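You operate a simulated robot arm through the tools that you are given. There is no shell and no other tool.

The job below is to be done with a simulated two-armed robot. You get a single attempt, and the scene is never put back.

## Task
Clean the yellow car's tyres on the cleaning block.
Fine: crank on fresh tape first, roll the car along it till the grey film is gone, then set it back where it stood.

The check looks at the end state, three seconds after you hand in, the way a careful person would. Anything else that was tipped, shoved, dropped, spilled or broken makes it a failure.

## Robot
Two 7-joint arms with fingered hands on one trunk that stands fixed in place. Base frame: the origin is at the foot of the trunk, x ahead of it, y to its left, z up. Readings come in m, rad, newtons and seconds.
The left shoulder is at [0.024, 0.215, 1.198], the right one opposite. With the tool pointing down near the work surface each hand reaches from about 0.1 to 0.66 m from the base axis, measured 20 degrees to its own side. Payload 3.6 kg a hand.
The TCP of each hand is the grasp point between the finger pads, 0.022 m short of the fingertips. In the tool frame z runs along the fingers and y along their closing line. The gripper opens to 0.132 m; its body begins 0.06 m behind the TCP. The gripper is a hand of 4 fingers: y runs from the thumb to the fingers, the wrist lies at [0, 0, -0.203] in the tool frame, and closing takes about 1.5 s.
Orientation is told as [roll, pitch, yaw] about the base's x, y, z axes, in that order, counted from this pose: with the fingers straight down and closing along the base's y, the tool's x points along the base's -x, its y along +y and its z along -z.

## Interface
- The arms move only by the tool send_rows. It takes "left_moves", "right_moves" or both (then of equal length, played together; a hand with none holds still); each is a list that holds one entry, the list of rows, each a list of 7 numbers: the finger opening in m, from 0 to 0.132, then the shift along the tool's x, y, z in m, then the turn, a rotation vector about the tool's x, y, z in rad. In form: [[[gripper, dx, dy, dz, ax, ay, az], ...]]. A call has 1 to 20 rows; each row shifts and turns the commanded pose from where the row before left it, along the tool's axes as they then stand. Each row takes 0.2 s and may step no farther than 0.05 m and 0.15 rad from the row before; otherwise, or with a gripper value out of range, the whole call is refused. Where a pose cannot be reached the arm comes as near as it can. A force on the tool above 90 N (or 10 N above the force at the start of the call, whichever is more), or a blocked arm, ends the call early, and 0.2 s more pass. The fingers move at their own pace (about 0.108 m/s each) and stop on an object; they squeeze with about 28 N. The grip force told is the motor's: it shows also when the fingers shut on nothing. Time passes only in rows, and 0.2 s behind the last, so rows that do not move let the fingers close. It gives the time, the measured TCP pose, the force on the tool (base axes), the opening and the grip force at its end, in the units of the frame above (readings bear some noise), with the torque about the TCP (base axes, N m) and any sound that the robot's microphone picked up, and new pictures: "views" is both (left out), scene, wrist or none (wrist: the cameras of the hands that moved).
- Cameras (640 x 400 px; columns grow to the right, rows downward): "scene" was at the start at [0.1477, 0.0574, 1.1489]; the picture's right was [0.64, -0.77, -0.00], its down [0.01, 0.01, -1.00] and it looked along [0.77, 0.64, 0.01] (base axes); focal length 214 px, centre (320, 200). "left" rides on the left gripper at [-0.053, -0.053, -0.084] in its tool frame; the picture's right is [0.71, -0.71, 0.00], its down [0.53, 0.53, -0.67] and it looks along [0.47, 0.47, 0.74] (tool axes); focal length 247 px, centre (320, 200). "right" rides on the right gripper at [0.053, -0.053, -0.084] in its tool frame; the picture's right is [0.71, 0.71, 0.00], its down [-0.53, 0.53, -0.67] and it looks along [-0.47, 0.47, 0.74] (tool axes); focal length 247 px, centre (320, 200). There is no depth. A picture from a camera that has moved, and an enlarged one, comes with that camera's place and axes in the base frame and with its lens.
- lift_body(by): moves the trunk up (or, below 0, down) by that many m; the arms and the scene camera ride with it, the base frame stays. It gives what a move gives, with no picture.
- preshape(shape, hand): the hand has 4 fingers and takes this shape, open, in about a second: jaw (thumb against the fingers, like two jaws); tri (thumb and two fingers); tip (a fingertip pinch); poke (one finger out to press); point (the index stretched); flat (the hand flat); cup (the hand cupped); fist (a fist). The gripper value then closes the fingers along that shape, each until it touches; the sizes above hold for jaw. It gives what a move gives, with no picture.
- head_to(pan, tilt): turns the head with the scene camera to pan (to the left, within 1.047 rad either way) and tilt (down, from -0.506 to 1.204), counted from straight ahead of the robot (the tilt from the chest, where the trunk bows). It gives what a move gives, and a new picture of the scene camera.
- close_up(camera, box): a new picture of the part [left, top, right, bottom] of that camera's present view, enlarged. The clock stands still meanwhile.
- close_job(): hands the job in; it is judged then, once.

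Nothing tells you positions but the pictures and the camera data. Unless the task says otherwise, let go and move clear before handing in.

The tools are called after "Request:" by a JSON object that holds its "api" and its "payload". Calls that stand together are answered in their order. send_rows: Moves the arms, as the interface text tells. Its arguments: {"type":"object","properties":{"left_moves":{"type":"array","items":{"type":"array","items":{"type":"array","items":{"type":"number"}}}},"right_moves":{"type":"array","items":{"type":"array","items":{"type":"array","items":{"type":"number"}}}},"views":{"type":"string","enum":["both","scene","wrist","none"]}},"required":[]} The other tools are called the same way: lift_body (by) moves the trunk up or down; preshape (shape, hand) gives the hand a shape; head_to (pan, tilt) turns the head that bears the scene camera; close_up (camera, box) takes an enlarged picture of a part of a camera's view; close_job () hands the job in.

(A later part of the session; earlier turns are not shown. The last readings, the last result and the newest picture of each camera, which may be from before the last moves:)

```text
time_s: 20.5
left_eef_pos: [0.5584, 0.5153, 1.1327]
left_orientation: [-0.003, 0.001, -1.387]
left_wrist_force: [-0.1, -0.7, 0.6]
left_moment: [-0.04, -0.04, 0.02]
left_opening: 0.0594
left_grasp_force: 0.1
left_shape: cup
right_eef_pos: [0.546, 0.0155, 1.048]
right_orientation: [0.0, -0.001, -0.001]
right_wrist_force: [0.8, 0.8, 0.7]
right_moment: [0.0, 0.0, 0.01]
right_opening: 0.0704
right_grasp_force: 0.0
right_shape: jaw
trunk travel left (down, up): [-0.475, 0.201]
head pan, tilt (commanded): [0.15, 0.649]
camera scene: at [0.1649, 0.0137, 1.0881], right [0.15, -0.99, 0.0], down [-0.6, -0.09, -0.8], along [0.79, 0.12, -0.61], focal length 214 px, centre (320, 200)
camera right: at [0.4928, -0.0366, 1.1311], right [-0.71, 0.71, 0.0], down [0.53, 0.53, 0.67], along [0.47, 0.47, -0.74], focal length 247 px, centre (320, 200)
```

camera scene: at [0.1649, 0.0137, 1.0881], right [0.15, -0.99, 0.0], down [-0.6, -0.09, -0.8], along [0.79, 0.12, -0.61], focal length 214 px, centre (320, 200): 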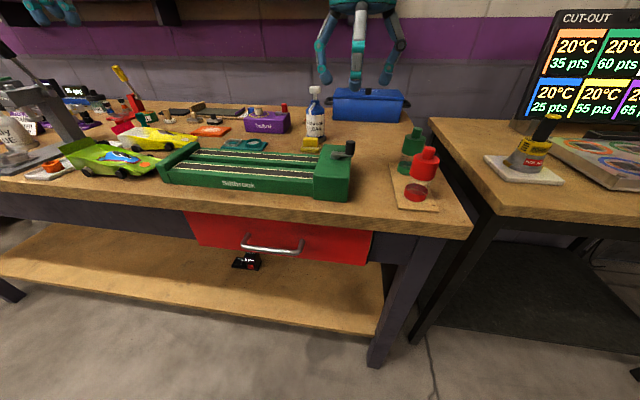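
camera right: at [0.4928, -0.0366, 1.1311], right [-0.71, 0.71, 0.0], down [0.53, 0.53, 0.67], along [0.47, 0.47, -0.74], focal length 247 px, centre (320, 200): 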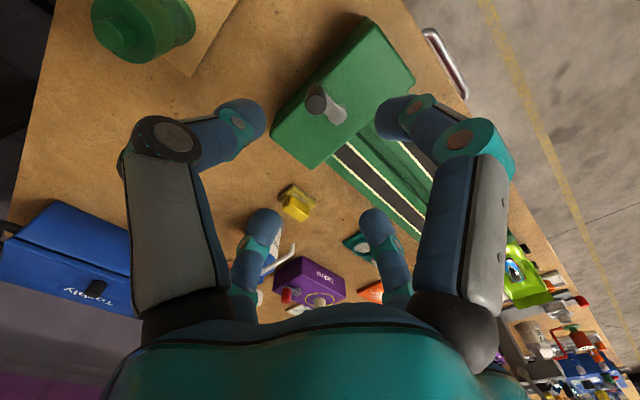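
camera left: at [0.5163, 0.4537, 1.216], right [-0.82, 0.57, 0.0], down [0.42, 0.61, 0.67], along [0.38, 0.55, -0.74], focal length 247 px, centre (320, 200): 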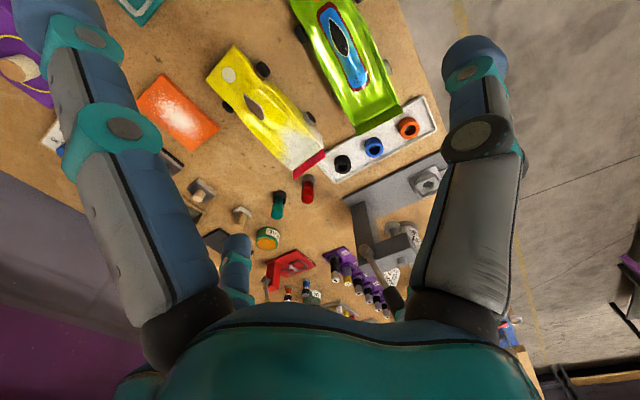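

The knob lies under the right TCP within 2 mm. I'll descend in two steps with the fingers open around it.

Request:
{"api": "send_rows", "payload": {"right_moves": [[[0.07, -0.002, 0, 0.03, 0, 0, 0], [0.07, 0, 0, 0.03, 0, 0, 0], [0.07, 0, 0, 0.025, 0, 0, 0], [0.07, 0, 0, 0.02, 0, 0, 0]]], "views": "both"}}

Request:
{"api": "close_up", "payload": {"camera": "scene", "box": [280, 100, 400, 210]}}

Request:
{"api": "close_up", "payload": {"camera": "right", "box": [220, 40, 420, 200]}}

```text
time_s: 21.5
left_eef_pos: [0.558, 0.5154, 1.1311]
left_orientation: [-0.001, 0.0, -1.388]
left_wrist_force: [-1.0, 0.1, 0.0]
left_moment: [-0.01, -0.01, 0.0]
left_opening: 0.0595
left_grasp_force: 0.1
left_shape: cup
right_eef_pos: [0.5491, 0.0166, 0.9443]
right_orientation: [0.0, 0.001, 0.0]
right_wrist_force: [-0.6, 0.6, -0.1]
right_moment: [0.02, 0.02, 0.04]
right_opening: 0.0703
right_grasp_force: 0.1
right_shape: jaw
trunk travel left (down, up): [-0.475, 0.201]
head pan, tilt (commanded): [0.15, 0.649]
camera scene: at [0.1647, 0.0135, 1.0882], right [0.15, -0.99, 0.0], down [-0.6, -0.09, -0.8], along [0.79, 0.12, -0.61], focal length 214 px, centre (320, 200)
camera right: at [0.4956, -0.0353, 1.0263], right [-0.71, 0.71, 0.0], down [0.53, 0.53, 0.67], along [0.47, 0.47, -0.74], focal length 247 px, centre (320, 200)
```

scene: 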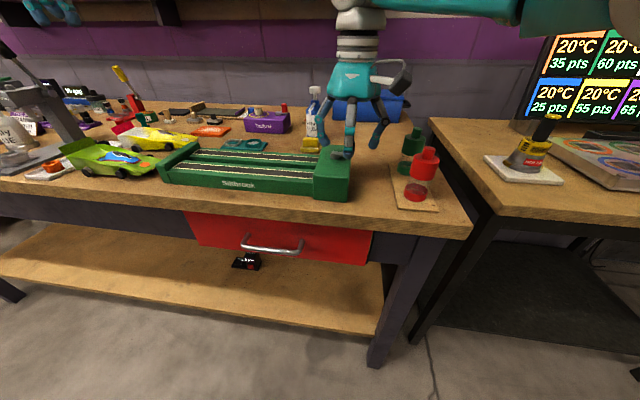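
right: 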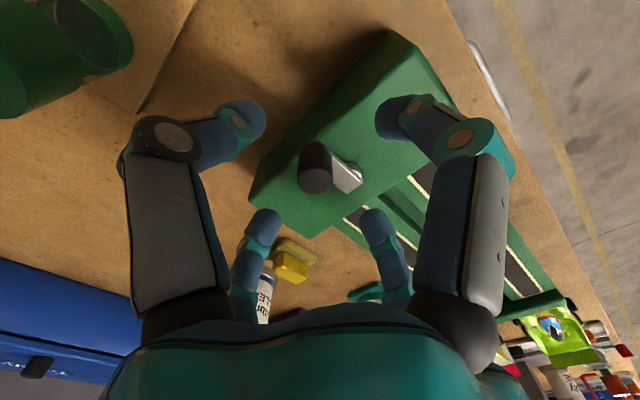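

```text
3.64 times, centred on (340, 155) of scene
camera zoom: at [0.1647, 0.0135, 1.0882], right [0.15, -0.99, 0.0], down [-0.6, -0.09, -0.8], along [0.79, 0.12, -0.61], focal length 780 px, centre (247, 364)
```

zoom: 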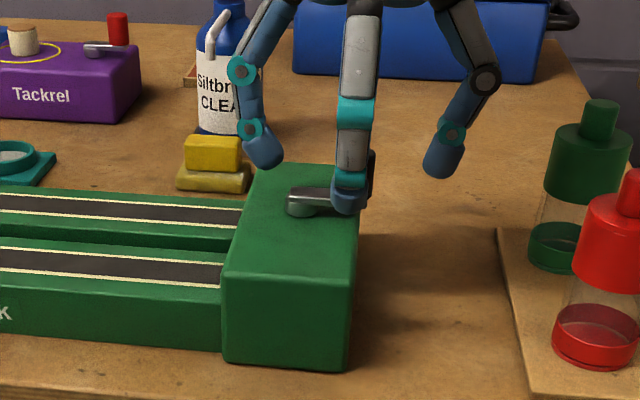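

```text
2.50 times, centred on (320, 120) of right
camera zoom: at [0.4956, -0.0353, 1.0263], right [-0.71, 0.71, 0.0], down [0.53, 0.53, 0.67], along [0.47, 0.47, -0.74], focal length 617 px, centre (320, 400)
```

zoom: 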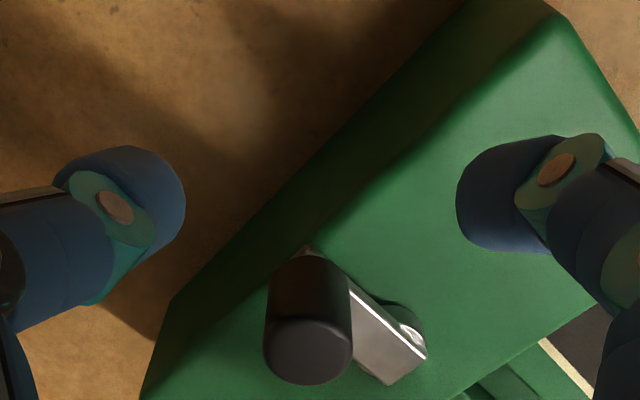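

The knob is centred in the finger cage. I'll close loosely, settle a few millimetres lower, and try a short counter-clockwise arc to see whether the crank turns freely.

Request:
{"api": "send_rows", "payload": {"right_moves": [[[0.04, 0.001, -0.001, 0.004, 0, 0, 0], [0.04, 0, 0, 0, 0, 0, 0], [0.04, 0, 0, 0, 0, 0, 0]]], "views": "wrist"}}

Request:
{"api": "close_up", "payload": {"camera": "scene", "box": [280, 100, 400, 210]}}

Request:
{"api": "close_up", "payload": {"camera": "right", "box": [220, 100, 420, 240]}}

```text
time_s: 22.3
left_eef_pos: [0.5575, 0.5148, 1.1316]
left_orientation: [-0.001, 0.0, -1.387]
left_wrist_force: [-0.2, -0.1, 0.2]
left_moment: [-0.01, 0.02, 0.0]
left_opening: 0.0593
left_grasp_force: 0.1
left_shape: cup
right_eef_pos: [0.5484, 0.0148, 0.9404]
right_orientation: [0.0, 0.001, -0.001]
right_wrist_force: [0.6, 0.1, 0.3]
right_moment: [-0.02, -0.03, 0.04]
right_opening: 0.0403
right_grasp_force: 0.0
right_shape: jaw
trunk travel left (down, up): [-0.475, 0.201]
head pan, tilt (commanded): [0.15, 0.649]
camera right: at [0.4953, -0.0369, 1.0228], right [-0.71, 0.71, 0.0], down [0.53, 0.53, 0.67], along [0.47, 0.47, -0.74], focal length 247 px, centre (320, 200)
```

right: 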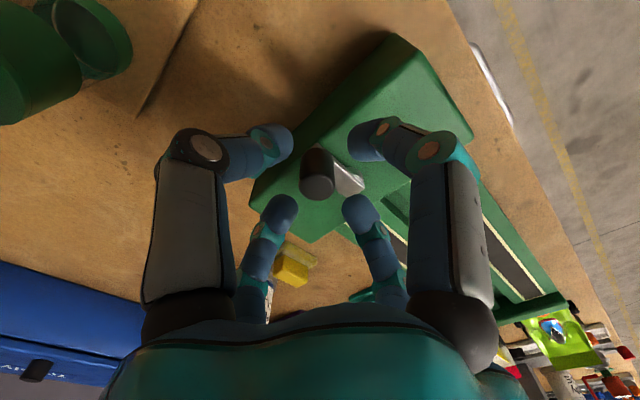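

```text
3.64 times, centred on (340, 155) of scene
camera zoom: at [0.1646, 0.0134, 1.0882], right [0.15, -0.99, 0.0], down [-0.6, -0.09, -0.8], along [0.79, 0.12, -0.61], focal length 780 px, centre (247, 364)
```

zoom: 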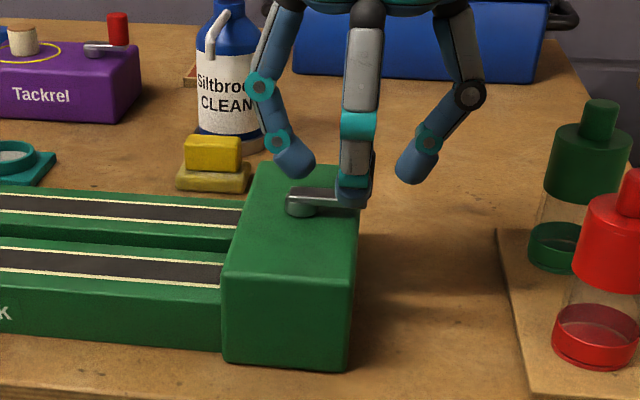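

```text
2.86 times, centred on (320, 170) of right
camera zoom: at [0.4953, -0.0369, 1.0228], right [-0.71, 0.71, 0.0], down [0.53, 0.53, 0.67], along [0.47, 0.47, -0.74], focal length 706 px, centre (320, 286)
```

zoom: 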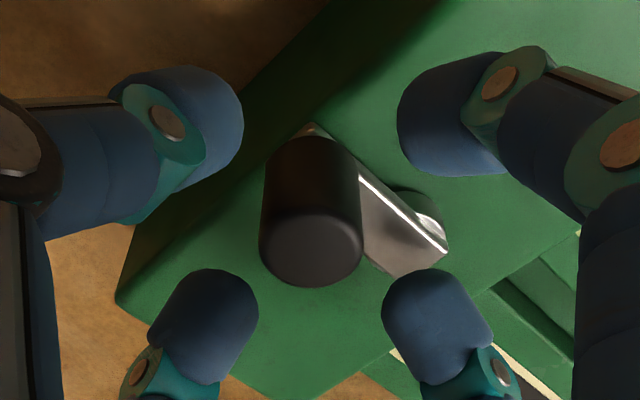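

Request:
{"api": "send_rows", "payload": {"right_moves": [[[0.032, 0, 0, 0, 0, 0, 0], [0.032, -0.0097, 0.0038, 0, 0, 0, 0], [0.032, -0.0079, 0.007, 0, 0, 0, 0], [0.032, -0.0049, 0.0091, 0, 0, 0, 0], [0.032, -0.0016, 0.0104, 0, 0, 0, 0], [0.032, 0.0021, 0.0102, 0, 0, 0, 0]]], "views": "both"}}

Request:
{"api": "close_up", "payload": {"camera": "scene", "box": [150, 90, 390, 210]}}

Request:
{"api": "close_up", "payload": {"camera": "right", "box": [220, 100, 420, 240]}}

```text
time_s: 23.9
left_eef_pos: [0.5581, 0.5136, 1.132]
left_orientation: [-0.002, 0.0, -1.388]
left_wrist_force: [0.1, -0.1, -0.3]
left_moment: [-0.01, 0.02, 0.0]
left_opening: 0.0597
left_grasp_force: 0.0
left_shape: cup
right_eef_pos: [0.5692, 0.0015, 0.9296]
right_orientation: [-0.009, 0.009, -0.054]
right_wrist_force: [-2.9, -1.2, 0.8]
right_moment: [-0.04, 0.06, 0.08]
right_opening: 0.0326
right_grasp_force: 0.1
right_shape: jaw
right hand out of reach, approached as far as the arm can: row 3, 4, 5, 6
trunk travel left (down, up): [-0.475, 0.201]
head pan, tilt (commanded): [0.15, 0.649]
stopped in row 6 (right hand): the arm was blocked; the commanded pose is now the measured one
camera scene: at [0.1645, 0.0132, 1.0882], right [0.15, -0.99, 0.0], down [-0.6, -0.09, -0.8], along [0.79, 0.12, -0.61], focal length 214 px, centre (320, 200)
camera right: at [0.5136, -0.0467, 1.0131], right [-0.67, 0.74, 0.0], down [0.56, 0.5, 0.66], along [0.49, 0.44, -0.75], focal length 247 px, centre (320, 200)
```

scene: 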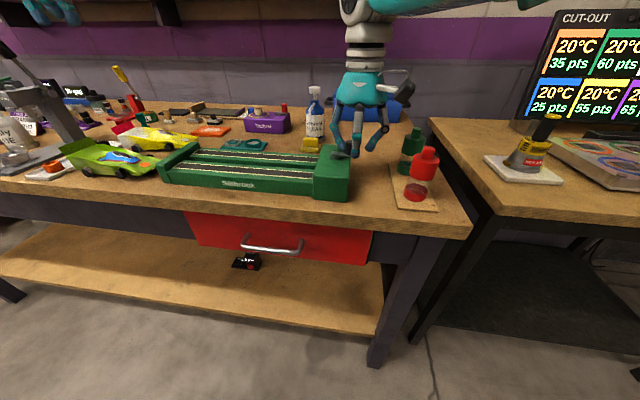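
right: 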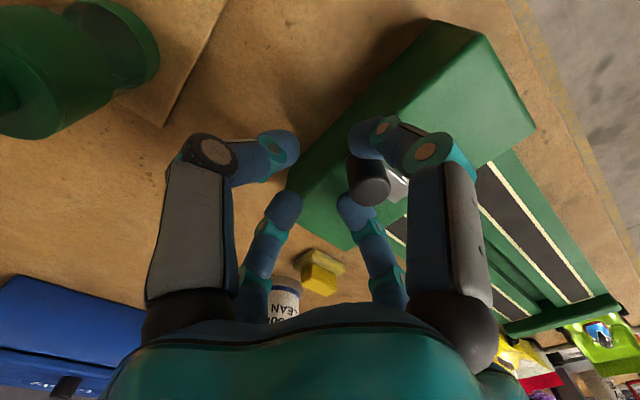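

```text
2.67 times, centred on (270, 150) of scene
camera zoom: at [0.1645, 0.0132, 1.0882], right [0.15, -0.99, 0.0], down [-0.6, -0.09, -0.8], along [0.79, 0.12, -0.61], focal length 572 px, centre (453, 333)
```

zoom: 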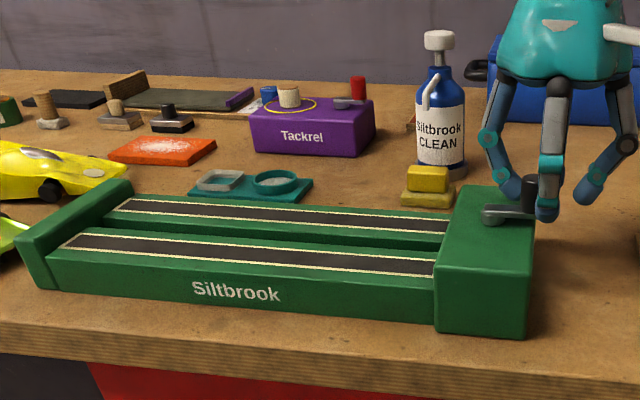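

```text
2.86 times, centred on (320, 170) of right
camera zoom: at [0.5136, -0.0467, 1.0131], right [-0.67, 0.74, 0.0], down [0.56, 0.5, 0.66], along [0.49, 0.44, -0.75], focal length 706 px, centre (320, 286)
```

zoom: 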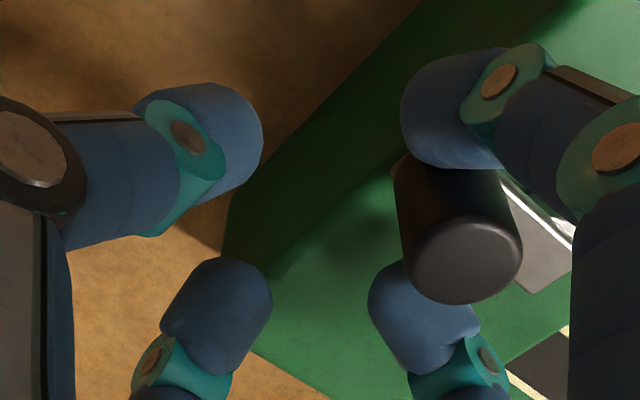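

The right arm ran out of reach on this arc and the crank has not moved. I'll withdraw the right hand straight up and back and use the left hand, which has shorter reach to the crank.

Request:
{"api": "send_rows", "payload": {"right_moves": [[[0.032, 0, 0, -0.02, 0, 0, 0], [0.032, 0, 0, -0.04, 0, 0, 0], [0.032, 0, 0, -0.045, 0, 0, -0.027], [0.05, 0.03, 0, -0.03, 0, 0, -0.027], [0.05, 0.04, -0.02, -0.01, 0, 0, 0], [0.05, 0.04, -0.03, 0, 0, 0, 0], [0.05, 0.035, -0.035, 0, 0, 0, 0], [0.05, 0.03, -0.04, 0, 0, 0, 0], [0.05, 0.02, -0.045, 0, 0, 0, 0], [0.05, 0.02, -0.045, 0, 0, 0, 0], [0.05, 0.02, -0.045, 0, 0, 0, 0]]], "views": "scene"}}

Request:
{"api": "close_up", "payload": {"camera": "scene", "box": [150, 90, 390, 210]}}

```text
time_s: 26.3
left_eef_pos: [0.5577, 0.5141, 1.1338]
left_orientation: [0.001, -0.001, -1.387]
left_wrist_force: [-0.3, -0.6, -0.4]
left_moment: [0.02, 0.0, -0.03]
left_opening: 0.0597
left_grasp_force: 0.1
left_shape: cup
right_eef_pos: [0.3356, -0.2559, 1.0786]
right_orientation: [-0.006, 0.011, 0.012]
right_wrist_force: [-0.5, 0.3, -0.1]
right_moment: [0.0, 0.01, -0.01]
right_opening: 0.0496
right_grasp_force: 0.1
right_shape: jaw
trunk travel left (down, up): [-0.475, 0.201]
head pan, tilt (commanded): [0.15, 0.649]
camera scene: at [0.1635, 0.0127, 1.0884], right [0.15, -0.99, 0.0], down [-0.6, -0.09, -0.8], along [0.79, 0.12, -0.6], focal length 214 px, centre (320, 200)
```

scene: 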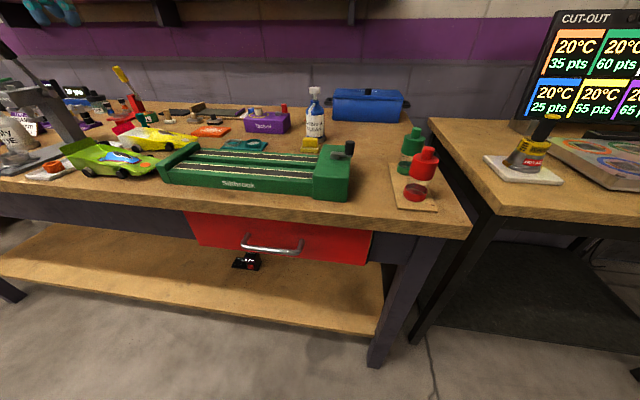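

```text
2.67 times, centred on (270, 150) of scene
camera zoom: at [0.1635, 0.0127, 1.0884], right [0.15, -0.99, 0.0], down [-0.6, -0.09, -0.8], along [0.79, 0.12, -0.6], focal length 572 px, centre (453, 333)
```

zoom: 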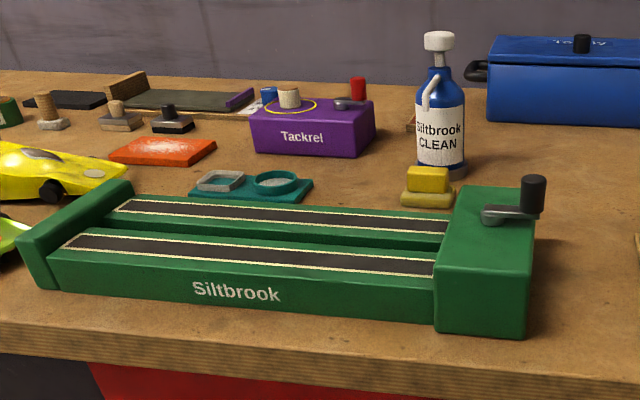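

The crank is untouched and the right hand is parked clear. I'll set the left hand to jaw and bring it over toward the crank in steps.

Request:
{"api": "preshape", "payload": {"hand": "left", "shape": "jaw"}}

Request:
{"api": "send_rows", "payload": {"left_moves": [[[0.07, -0.029, -0.0345, 0.003, 0, 0, 0], [0.07, -0.029, -0.0345, 0.003, 0, 0, 0], [0.07, -0.029, -0.0345, 0.003, 0, 0, 0], [0.07, -0.029, -0.0345, 0.003, 0, 0, 0], [0.07, -0.029, -0.0345, 0.003, 0, 0, 0], [0.07, -0.029, -0.0345, 0.003, 0, 0, 0]]], "views": "scene"}}

```text
time_s: 27.2
left_eef_pos: [0.5562, 0.5154, 1.1336]
left_orientation: [-0.001, 0.001, -1.389]
left_wrist_force: [-0.2, -0.3, 0.3]
left_moment: [0.01, -0.02, -0.03]
left_opening: 0.1319
left_grasp_force: 0.1
left_shape: jaw
right_eef_pos: [0.3369, -0.2539, 1.0795]
right_orientation: [-0.007, 0.011, 0.009]
right_wrist_force: [0.4, 0.8, -0.4]
right_moment: [-0.01, 0.01, -0.03]
right_opening: 0.0496
right_grasp_force: 0.2
right_shape: jaw
trunk travel left (down, up): [-0.475, 0.201]
head pan, tilt (commanded): [0.15, 0.649]
```

```text
time_s: 28.6
left_eef_pos: [0.385, 0.3033, 1.1145]
left_orientation: [-0.002, -0.001, -1.388]
left_wrist_force: [-0.6, -0.1, -1.0]
left_moment: [0.02, -0.01, -0.02]
left_opening: 0.0704
left_grasp_force: 0.1
left_shape: jaw
right_eef_pos: [0.3365, -0.254, 1.0803]
right_orientation: [-0.006, 0.009, 0.009]
right_wrist_force: [-0.2, -0.3, -0.1]
right_moment: [0.02, 0.0, 0.0]
right_opening: 0.05
right_grasp_force: 0.0
right_shape: jaw
trunk travel left (down, up): [-0.475, 0.201]
head pan, tilt (commanded): [0.15, 0.649]
camera scene: at [0.1643, 0.013, 1.0882], right [0.15, -0.99, 0.0], down [-0.6, -0.09, -0.8], along [0.79, 0.12, -0.61], focal length 214 px, centre (320, 200)
```

scene: 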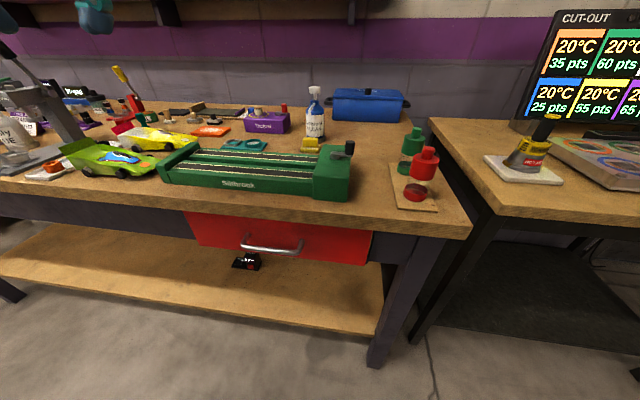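

Request:
{"api": "send_rows", "payload": {"left_moves": [[[0.07, -0.0391, 0.0132, 0.0106, 0, 0, 0], [0.07, -0.0391, 0.0132, 0.0106, 0, 0, 0], [0.07, -0.0391, 0.0132, 0.0106, 0, 0, 0], [0.07, -0.0391, 0.0132, 0.0106, 0, 0, 0], [0.07, -0.0391, 0.0132, 0.0106, 0, 0, 0], [0.07, -0.0391, 0.0132, 0.0106, 0, 0, 0], [0.07, -0.0391, 0.0132, 0.0106, 0, 0, 0], [0.07, -0.0391, 0.0132, 0.0106, 0, 0, 0]]], "views": "both"}}

Request:
{"api": "close_up", "payload": {"camera": "left", "box": [220, 60, 420, 220]}}

```text
time_s: 30.4
left_eef_pos: [0.5505, 0.0169, 1.0313]
left_orientation: [0.0, 0.002, -1.389]
left_wrist_force: [-0.4, -0.2, -0.5]
left_moment: [0.02, 0.0, 0.03]
left_opening: 0.0701
left_grasp_force: 0.2
left_shape: jaw
right_eef_pos: [0.3369, -0.2545, 1.0789]
right_orientation: [-0.01, 0.009, 0.01]
right_wrist_force: [-0.7, -0.3, -0.5]
right_moment: [0.02, 0.0, 0.01]
right_opening: 0.0495
right_grasp_force: 0.1
right_shape: jaw
trunk travel left (down, up): [-0.475, 0.201]
head pan, tilt (commanded): [0.15, 0.649]
camera scene: at [0.1645, 0.0124, 1.0882], right [0.15, -0.99, 0.0], down [-0.6, -0.09, -0.8], along [0.79, 0.12, -0.61], focal length 214 px, centre (320, 200)
camera left: at [0.5084, -0.045, 1.1147], right [-0.82, 0.57, 0.0], down [0.42, 0.61, 0.67], along [0.38, 0.55, -0.74], focal length 247 px, centre (320, 200)
```

scene: 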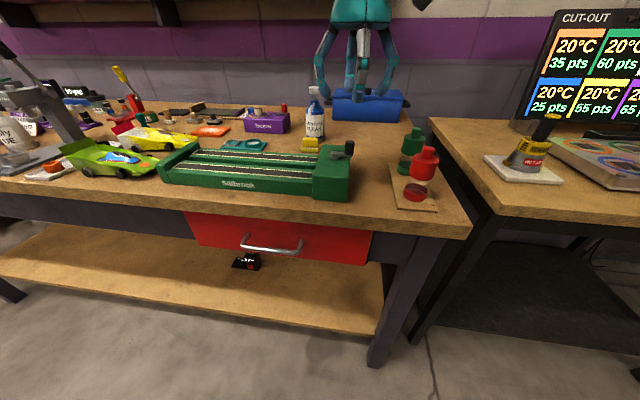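
left: 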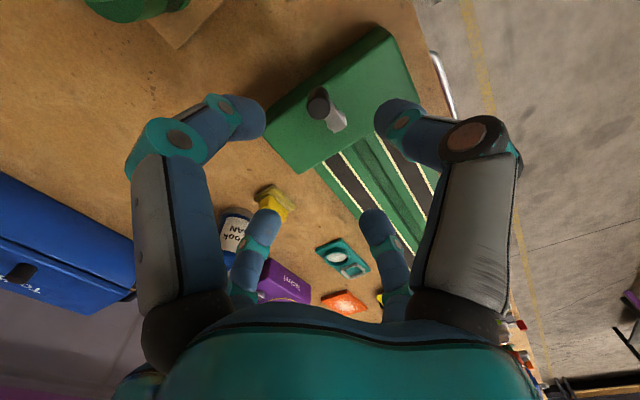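

```text
2.50 times, centred on (320, 140) of left
camera zoom: at [0.5084, -0.045, 1.1147], right [-0.82, 0.57, 0.0], down [0.42, 0.61, 0.67], along [0.38, 0.55, -0.74], focal length 617 px, centre (320, 350)
```

zoom: 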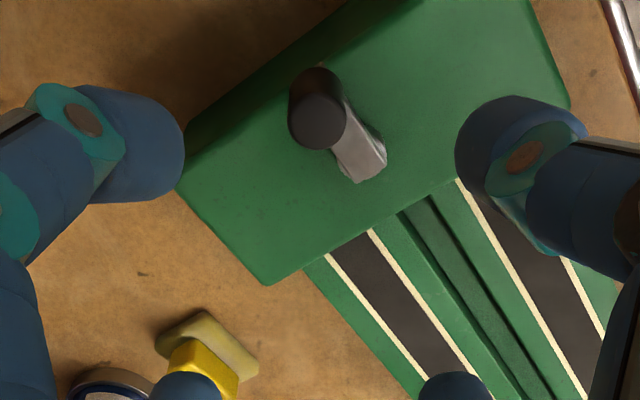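

The left hand is above the knob, which this view puts at (0.549, 0.0145) with the pivot near (0.545, 0.044). I'll descend around it and close to a loose cage.

Request:
{"api": "send_rows", "payload": {"left_moves": [[[0.07, -0.0016, -0.0018, 0.03, 0, 0, 0], [0.07, 0, 0, 0.03, 0, 0, 0], [0.07, 0, 0, 0.02, 0, 0, 0], [0.05, 0, 0, 0.011, 0, 0, 0], [0.035, 0, 0, 0, 0, 0, 0], [0.035, 0, 0, 0, 0, 0, 0]]], "views": "wrist"}}

Request:
{"api": "close_up", "payload": {"camera": "left", "box": [220, 100, 420, 240]}}

Request:
{"api": "close_up", "payload": {"camera": "scene", "box": [280, 100, 400, 210]}}

```text
time_s: 31.8
left_eef_pos: [0.5465, 0.0153, 0.9379]
left_orientation: [-0.003, 0.0, -1.389]
left_wrist_force: [-0.3, -0.3, 0.1]
left_moment: [0.02, 0.01, -0.02]
left_opening: 0.0353
left_grasp_force: 0.1
left_shape: jaw
right_eef_pos: [0.3351, -0.2551, 1.0798]
right_orientation: [-0.006, 0.012, 0.01]
right_wrist_force: [-0.1, 1.2, 0.0]
right_moment: [0.02, 0.01, -0.01]
right_opening: 0.0497
right_grasp_force: 0.1
right_shape: jaw
trunk travel left (down, up): [-0.475, 0.201]
head pan, tilt (commanded): [0.15, 0.649]
camera left: at [0.5049, -0.0464, 1.0219], right [-0.82, 0.57, 0.0], down [0.42, 0.61, 0.67], along [0.38, 0.55, -0.74], focal length 247 px, centre (320, 200)
```

left: 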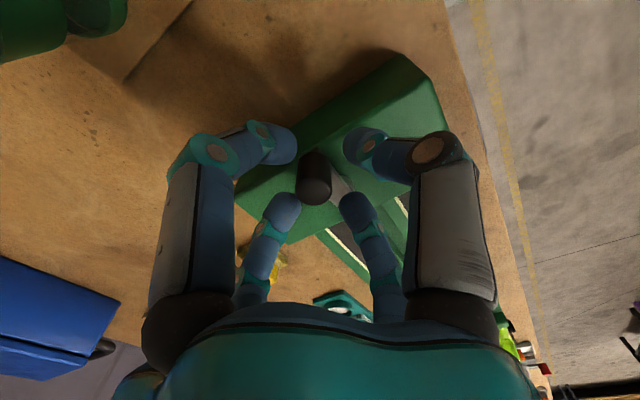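

```text
2.86 times, centred on (320, 170) of left
camera zoom: at [0.5049, -0.0464, 1.0219], right [-0.82, 0.57, 0.0], down [0.42, 0.61, 0.67], along [0.38, 0.55, -0.74], focal length 706 px, centre (320, 286)
```

zoom: 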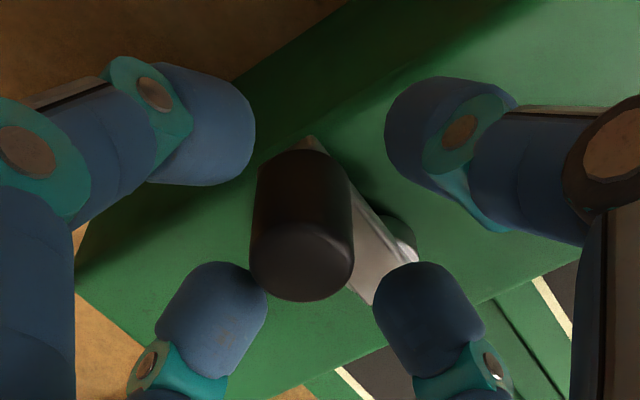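

```text
3.64 times, centred on (340, 155) of scene
camera zoom: at [0.1645, 0.0134, 1.0882], right [0.15, -0.99, 0.0], down [-0.6, -0.09, -0.8], along [0.79, 0.12, -0.61], focal length 780 px, centre (247, 364)
```

zoom: 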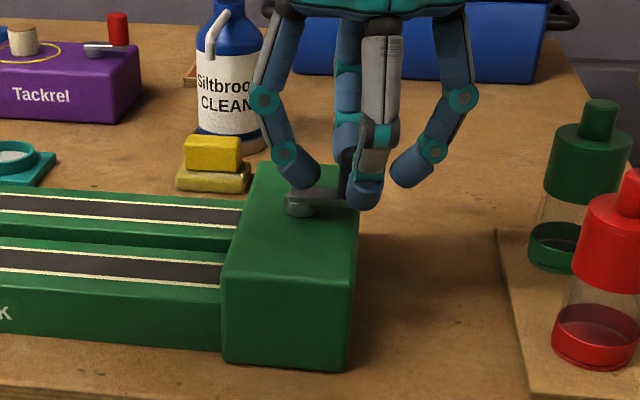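

The cage is around the knob. I'll try an 80° counter-clockwise arc first and watch for force, sound and tape movement.

Request:
{"api": "send_rows", "payload": {"left_moves": [[[0.035, 0.00047, 0.01034, 0, 0, 0, 0], [0.035, 0.00397, 0.00956, 0, 0, 0, 0], [0.035, 0.007, 0.00762, 0, 0, 0, 0], [0.035, 0.00919, 0.00477, 0, 0, 0, 0]]], "views": "wrist"}}

Request:
{"api": "close_up", "payload": {"camera": "left", "box": [220, 100, 420, 240]}}

Request:
{"api": "close_up", "payload": {"camera": "scene", "box": [150, 90, 390, 210]}}

```text
time_s: 32.8
left_eef_pos: [0.5746, 0.0425, 0.9388]
left_orientation: [0.0, -0.001, -1.388]
left_wrist_force: [-0.6, -0.6, -0.1]
left_moment: [-0.04, -0.03, -0.01]
left_opening: 0.0349
left_grasp_force: 0.0
left_shape: jaw
right_eef_pos: [0.3368, -0.2542, 1.0806]
right_orientation: [-0.007, 0.01, 0.01]
right_wrist_force: [-1.1, 0.8, 0.2]
right_moment: [0.01, 0.0, 0.01]
right_opening: 0.0494
right_grasp_force: 0.1
right_shape: jaw
trunk travel left (down, up): [-0.475, 0.201]
head pan, tilt (commanded): [0.15, 0.649]
camera left: at [0.5315, -0.0185, 1.0226], right [-0.82, 0.57, 0.0], down [0.42, 0.61, 0.67], along [0.38, 0.55, -0.74], focal length 247 px, centre (320, 200)
```

left: 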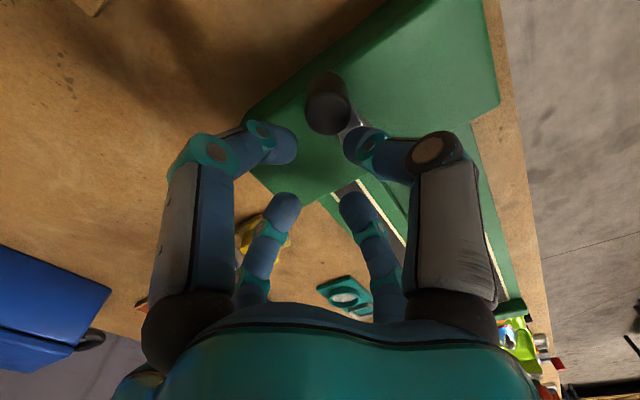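

```text
2.86 times, centred on (320, 170) of left
camera zoom: at [0.5315, -0.0185, 1.0226], right [-0.82, 0.57, 0.0], down [0.42, 0.61, 0.67], along [0.38, 0.55, -0.74], focal length 706 px, centre (320, 286)
```

zoom: 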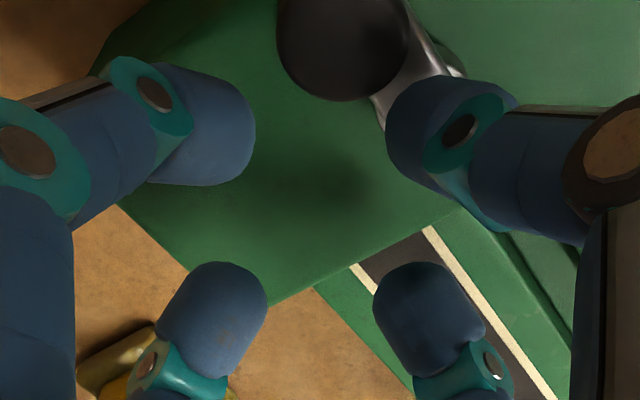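

```text
2.67 times, centred on (270, 150) of scene
camera zoom: at [0.1644, 0.0135, 1.0882], right [0.15, -0.99, 0.0], down [-0.6, -0.09, -0.8], along [0.79, 0.12, -0.61], focal length 572 px, centre (453, 333)
```

zoom: 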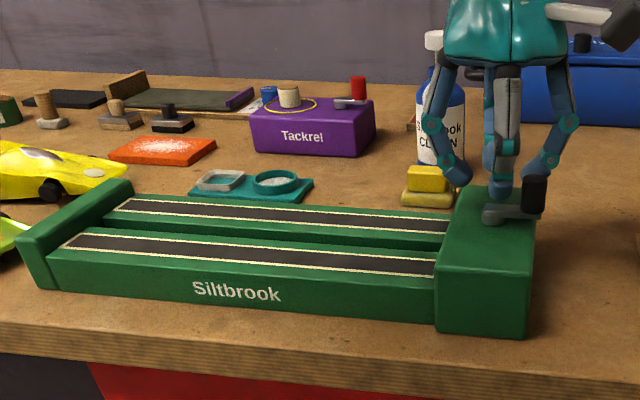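

The knob slipped out between two fingers without moving, so a loose cage is not enough. I'll go back over it and close the fingers onto it.

Request:
{"api": "send_rows", "payload": {"left_moves": [[[0.05, 0, 0, -0.025, 0, 0, 0], [0.06, 0, 0, -0.025, 0, 0, 0], [0.06, -0.0229, -0.0303, 0, 0, 0, 0], [0.06, 0, 0, 0.025, 0, 0, 0], [0.06, 0, 0, 0.027, 0, 0, 0], [0.04, 0, 0, 0, 0, 0, 0], [0.018, 0, 0, 0, 0, 0, 0], [0.018, 0, 0, 0, 0, 0, 0], [0.018, 0, 0, 0, 0, 0, 0]]], "views": "wrist"}}

Request:
{"api": "close_up", "payload": {"camera": "left", "box": [220, 100, 420, 240]}}

Request:
{"api": "close_up", "payload": {"camera": "scene", "box": [280, 100, 400, 210]}}

```text
time_s: 34.8
left_eef_pos: [0.5478, 0.0141, 0.9366]
left_orientation: [-0.002, 0.0, -1.389]
left_wrist_force: [1.3, 0.4, 0.1]
left_moment: [-0.01, 0.0, 0.0]
left_opening: 0.0184
left_grasp_force: 0.1
left_shape: jaw
right_eef_pos: [0.3362, -0.2541, 1.0786]
right_orientation: [-0.008, 0.011, 0.011]
right_wrist_force: [0.6, -0.1, 0.2]
right_moment: [-0.03, 0.01, 0.03]
right_opening: 0.0498
right_grasp_force: 0.0
right_shape: jaw
trunk travel left (down, up): [-0.475, 0.201]
head pan, tilt (commanded): [0.15, 0.649]
camera left: at [0.505, -0.0472, 1.0211], right [-0.82, 0.57, 0.0], down [0.42, 0.61, 0.67], along [0.38, 0.55, -0.74], focal length 247 px, centre (320, 200)
```

left: 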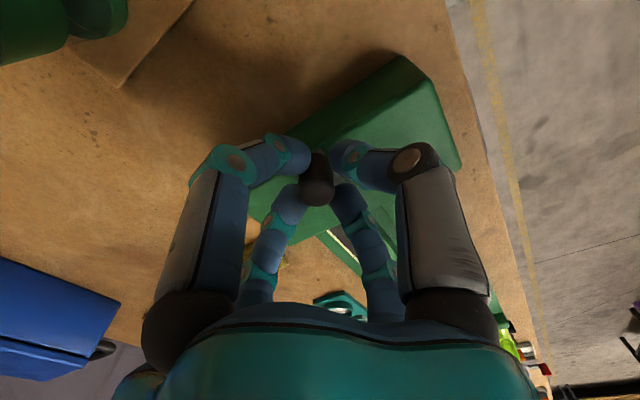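

```text
2.86 times, centred on (320, 170) of left
camera zoom: at [0.505, -0.0472, 1.0211], right [-0.82, 0.57, 0.0], down [0.42, 0.61, 0.67], along [0.38, 0.55, -0.74], focal length 706 px, centre (320, 286)
```

zoom: 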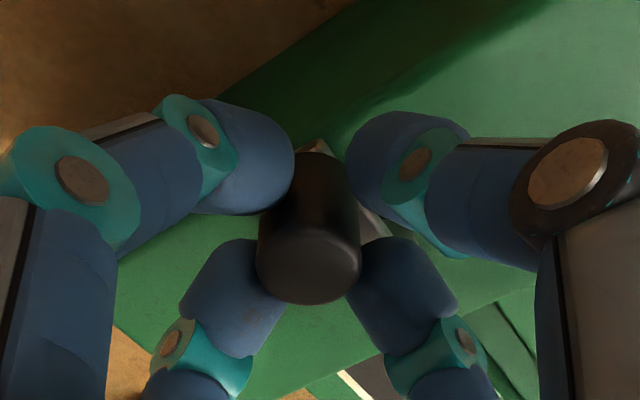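

```text
3.64 times, centred on (340, 155) of scene
camera zoom: at [0.1646, 0.0133, 1.0882], right [0.15, -0.99, 0.0], down [-0.6, -0.09, -0.8], along [0.79, 0.12, -0.61], focal length 780 px, centre (247, 364)
```

zoom: 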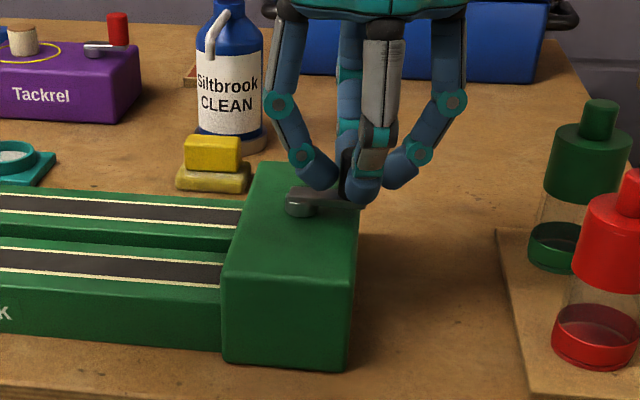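

Request:
{"api": "send_rows", "payload": {"left_moves": [[[0.01, 0, 0, 0, 0, 0, 0], [0.0, 0, 0, 0, 0, 0, 0], [0.0, 0, 0, 0, 0, 0, 0], [0.0, 0, 0, 0, 0, 0, 0]]], "views": "wrist"}}

Request:
{"api": "close_up", "payload": {"camera": "left", "box": [220, 100, 420, 240]}}

Request:
{"api": "close_up", "payload": {"camera": "scene", "box": [280, 100, 400, 210]}}

```text
time_s: 35.8
left_eef_pos: [0.5464, 0.0138, 0.937]
left_orientation: [-0.003, -0.001, -1.388]
left_wrist_force: [-0.8, 0.2, -2.3]
left_moment: [0.02, -0.02, 0.02]
left_opening: 0.0098
left_grasp_force: 28.3
left_shape: jaw
right_eef_pos: [0.3367, -0.2544, 1.0798]
right_orientation: [-0.007, 0.009, 0.011]
right_wrist_force: [-0.8, -0.2, 0.1]
right_moment: [0.0, -0.02, 0.0]
right_opening: 0.0498
right_grasp_force: 0.1
right_shape: jaw
trunk travel left (down, up): [-0.475, 0.201]
head pan, tilt (commanded): [0.15, 0.649]
camera left: at [0.505, -0.0472, 1.0208], right [-0.82, 0.57, 0.0], down [0.42, 0.61, 0.67], along [0.38, 0.55, -0.74], focal length 247 px, centre (320, 200)
```

left: 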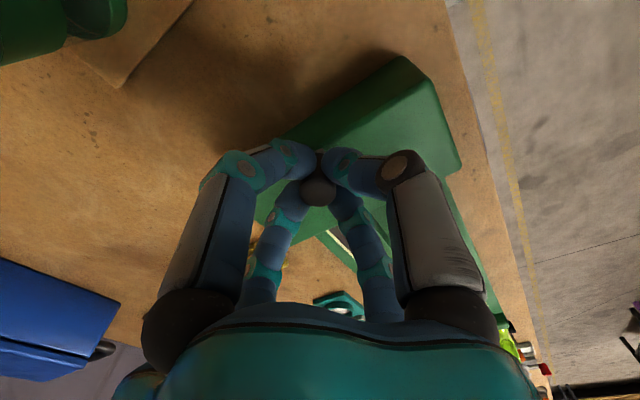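

```text
2.86 times, centred on (320, 170) of left
camera zoom: at [0.505, -0.0472, 1.0208], right [-0.82, 0.57, 0.0], down [0.42, 0.61, 0.67], along [0.38, 0.55, -0.74], focal length 706 px, centre (320, 286)
```

zoom: 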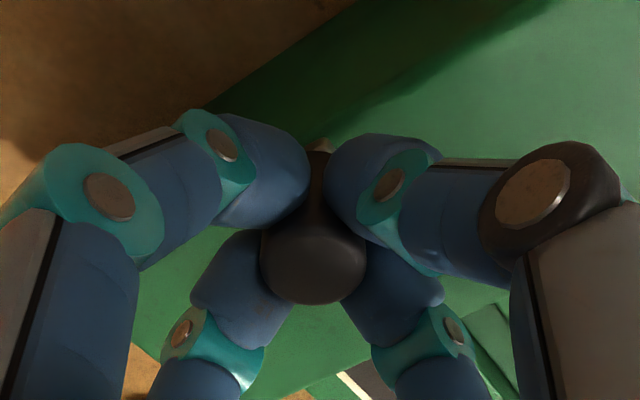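

```text
3.64 times, centred on (340, 155) of scene
camera zoom: at [0.1647, 0.0133, 1.0881], right [0.15, -0.99, 0.0], down [-0.6, -0.09, -0.8], along [0.79, 0.12, -0.61], focal length 780 px, centre (247, 364)
```

zoom: 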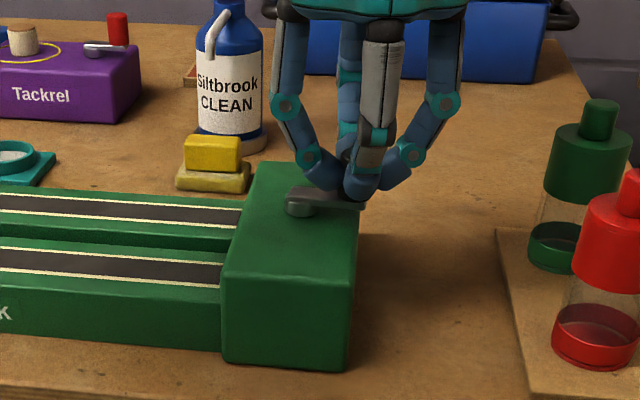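

The knob is now gripped at 28 N. I'll move it along a short counter-clockwise arc.

Request:
{"api": "send_rows", "payload": {"left_moves": [[[0.0, 0.00047, 0.01034, 0, 0, 0, 0], [0.0, 0.00397, 0.00956, 0, 0, 0, 0], [0.0, 0.007, 0.00762, 0, 0, 0, 0]]], "views": "wrist"}}

Request:
{"api": "close_up", "payload": {"camera": "left", "box": [220, 100, 420, 240]}}

Request:
{"api": "close_up", "payload": {"camera": "scene", "box": [150, 90, 390, 210]}}

```text
time_s: 36.6
left_eef_pos: [0.563, 0.0202, 0.9405]
left_orientation: [-0.008, -0.009, -1.403]
left_wrist_force: [-31.6, -16.6, 4.4]
left_moment: [-0.3, 0.64, 0.15]
left_opening: 0.0103
left_grasp_force: 28.2
left_shape: jaw
right_eef_pos: [0.3314, -0.258, 1.0814]
right_orientation: [-0.006, 0.006, 0.01]
right_wrist_force: [0.1, -0.1, -0.2]
right_moment: [0.05, 0.01, -0.01]
right_opening: 0.0497
right_grasp_force: 0.1
right_shape: jaw
trunk travel left (down, up): [-0.475, 0.201]
head pan, tilt (commanded): [0.15, 0.649]
camera left: at [0.5205, -0.0395, 1.0253], right [-0.82, 0.58, 0.0], down [0.43, 0.61, 0.66], along [0.38, 0.54, -0.75], focal length 247 px, centre (320, 200)
```

left: 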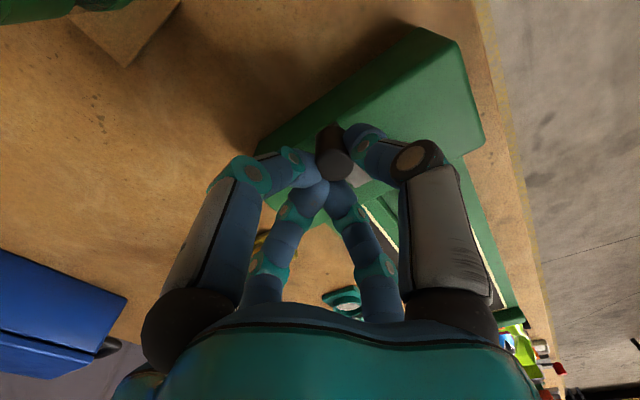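

```text
2.86 times, centred on (320, 170) of left
camera zoom: at [0.5205, -0.0395, 1.0253], right [-0.82, 0.58, 0.0], down [0.43, 0.61, 0.66], along [0.38, 0.54, -0.75], focal length 706 px, centre (320, 286)
```

zoom: 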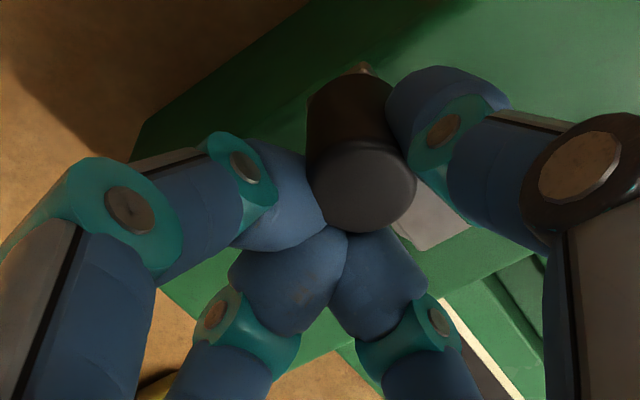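

```text
2.67 times, centred on (270, 150) of scene
camera zoom: at [0.1589, 0.0108, 1.0892], right [0.15, -0.99, 0.0], down [-0.59, -0.09, -0.8], along [0.79, 0.12, -0.6], focal length 572 px, centre (453, 333)
```

zoom: 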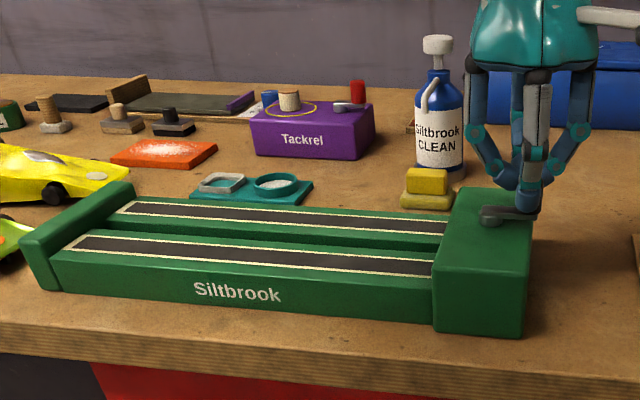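

The crank resisted counter-clockwise with about 36 N, so it is probably ratcheted one way. I'll release, re-centre on the knob and try clockwise.

Request:
{"api": "send_rows", "payload": {"left_moves": [[[0.04, -0.007, -0.00762, 0, 0, 0, 0], [0.05, -0.00397, -0.00956, 0, 0, 0, 0], [0.05, -0.00047, -0.01034, 0, 0, 0, 0], [0.05, 0, 0, 0, 0, 0, 0]]], "views": "wrist"}}

Request:
{"api": "close_up", "payload": {"camera": "left", "box": [220, 100, 420, 240]}}

Request:
{"api": "close_up", "payload": {"camera": "scene", "box": [150, 90, 390, 210]}}

```text
time_s: 37.6
left_eef_pos: [0.5476, 0.014, 0.9372]
left_orientation: [0.0, 0.0, -1.387]
left_wrist_force: [-0.4, 0.0, 0.6]
left_moment: [-0.02, 0.0, 0.04]
left_opening: 0.0496
left_grasp_force: 0.2
left_shape: jaw
right_eef_pos: [0.3363, -0.2543, 1.0797]
right_orientation: [-0.007, 0.01, 0.01]
right_wrist_force: [0.8, 0.4, 0.1]
right_moment: [-0.01, -0.01, 0.01]
right_opening: 0.0497
right_grasp_force: 0.0
right_shape: jaw
trunk travel left (down, up): [-0.475, 0.201]
head pan, tilt (commanded): [0.15, 0.649]
camera left: at [0.506, -0.0473, 1.0211], right [-0.82, 0.57, 0.0], down [0.42, 0.61, 0.67], along [0.38, 0.55, -0.74], focal length 247 px, centre (320, 200)
```

left: 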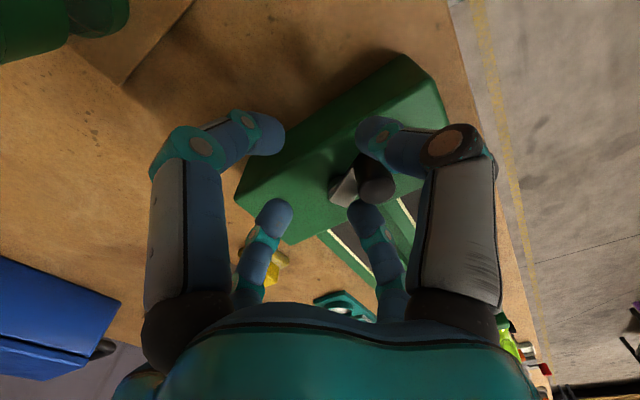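

```text
2.86 times, centred on (320, 170) of left
camera zoom: at [0.506, -0.0473, 1.0211], right [-0.82, 0.57, 0.0], down [0.42, 0.61, 0.67], along [0.38, 0.55, -0.74], focal length 706 px, centre (320, 286)
```

zoom: 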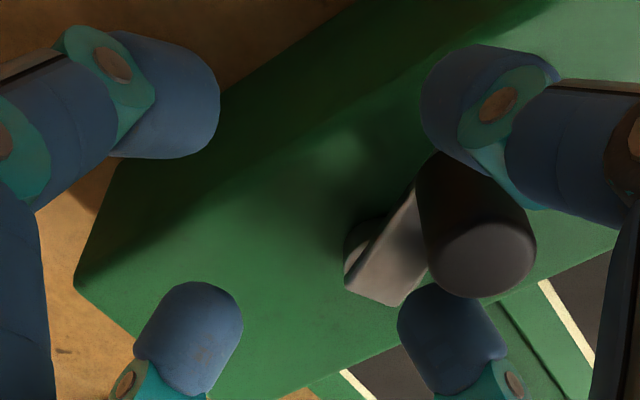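

```text
2.67 times, centred on (270, 150) of scene
camera zoom: at [0.1641, 0.0135, 1.0883], right [0.15, -0.99, 0.0], down [-0.6, -0.09, -0.8], along [0.79, 0.12, -0.6], focal length 572 px, centre (453, 333)
```

zoom: 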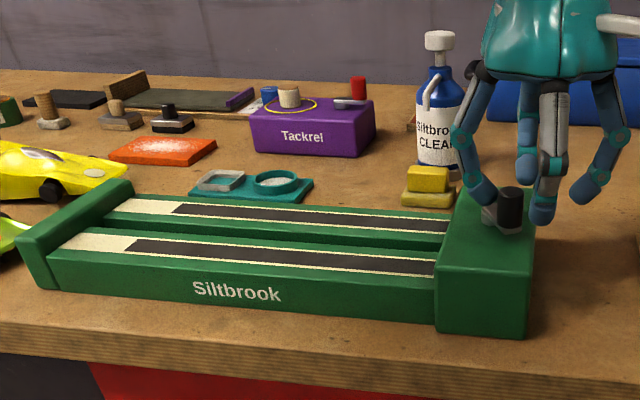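

Clockwise works. As I moved back the crank turned about 58° and cream-coloured fresh tape appeared at the far end of both lanes. I'll lift over the knob, regrip at its new position near (0.526, 0.028), and keep turning clockwise.

Request:
{"api": "send_rows", "payload": {"left_moves": [[[0.06, 0, 0, -0.03, 0, 0, 0], [0.06, 0, 0, -0.03, 0, 0, 0], [0.06, 0.0177, -0.0187, 0, 0, 0, 0], [0.06, 0, 0, 0, 0, 0, 0]]], "views": "wrist"}}

Request:
{"api": "close_up", "payload": {"camera": "left", "box": [250, 80, 400, 200]}}

Request:
{"api": "close_up", "payload": {"camera": "scene", "box": [300, 120, 380, 200]}}

```text
time_s: 38.6
left_eef_pos: [0.5261, 0.0265, 0.9961]
left_orientation: [0.0, -0.001, -1.386]
left_wrist_force: [-0.5, 0.1, -0.2]
left_moment: [0.01, -0.01, 0.02]
left_opening: 0.0597
left_grasp_force: 0.2
left_shape: jaw
right_eef_pos: [0.3378, -0.2548, 1.0799]
right_orientation: [-0.006, 0.01, 0.013]
right_wrist_force: [0.1, 0.0, -0.2]
right_moment: [-0.03, -0.03, -0.03]
right_opening: 0.0497
right_grasp_force: 0.0
right_shape: jaw
trunk travel left (down, up): [-0.475, 0.201]
head pan, tilt (commanded): [0.15, 0.649]
camera left: at [0.4839, -0.0346, 1.0801], right [-0.82, 0.57, 0.0], down [0.42, 0.61, 0.67], along [0.38, 0.55, -0.74], focal length 247 px, centre (320, 200)
```

left: 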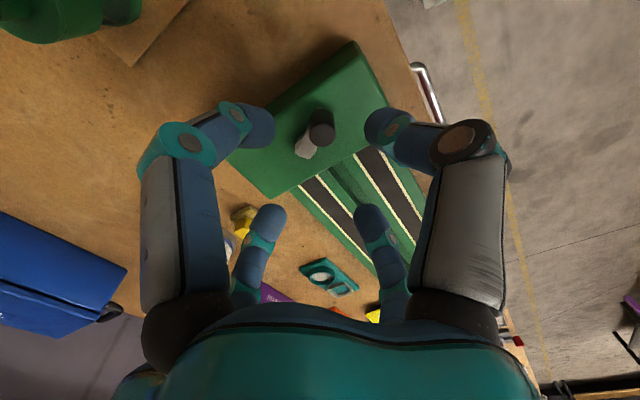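

```text
3.33 times, centred on (325, 140) of left
camera zoom: at [0.4839, -0.0346, 1.0801], right [-0.82, 0.57, 0.0], down [0.42, 0.61, 0.67], along [0.38, 0.55, -0.74], focal length 823 px, centre (303, 400)
```

zoom: 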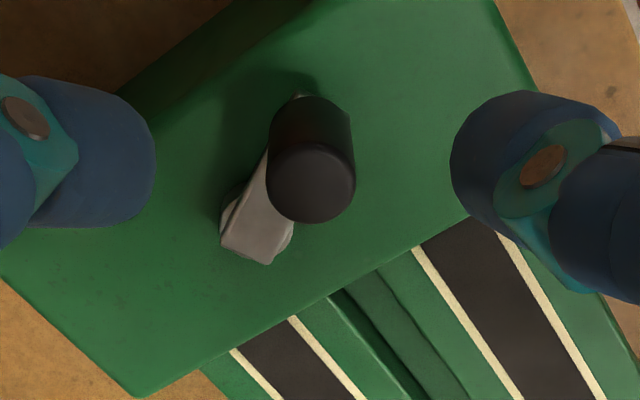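

```text
5.00 times, centred on (340, 160) of scene
camera zoom: at [0.1647, 0.0129, 1.0881], right [0.15, -0.99, 0.0], down [-0.6, -0.09, -0.8], along [0.79, 0.12, -0.61], focal length 1072 px, centre (220, 400)
```

zoom: 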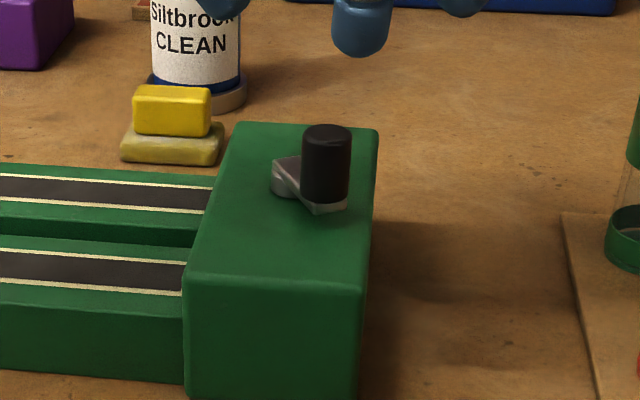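

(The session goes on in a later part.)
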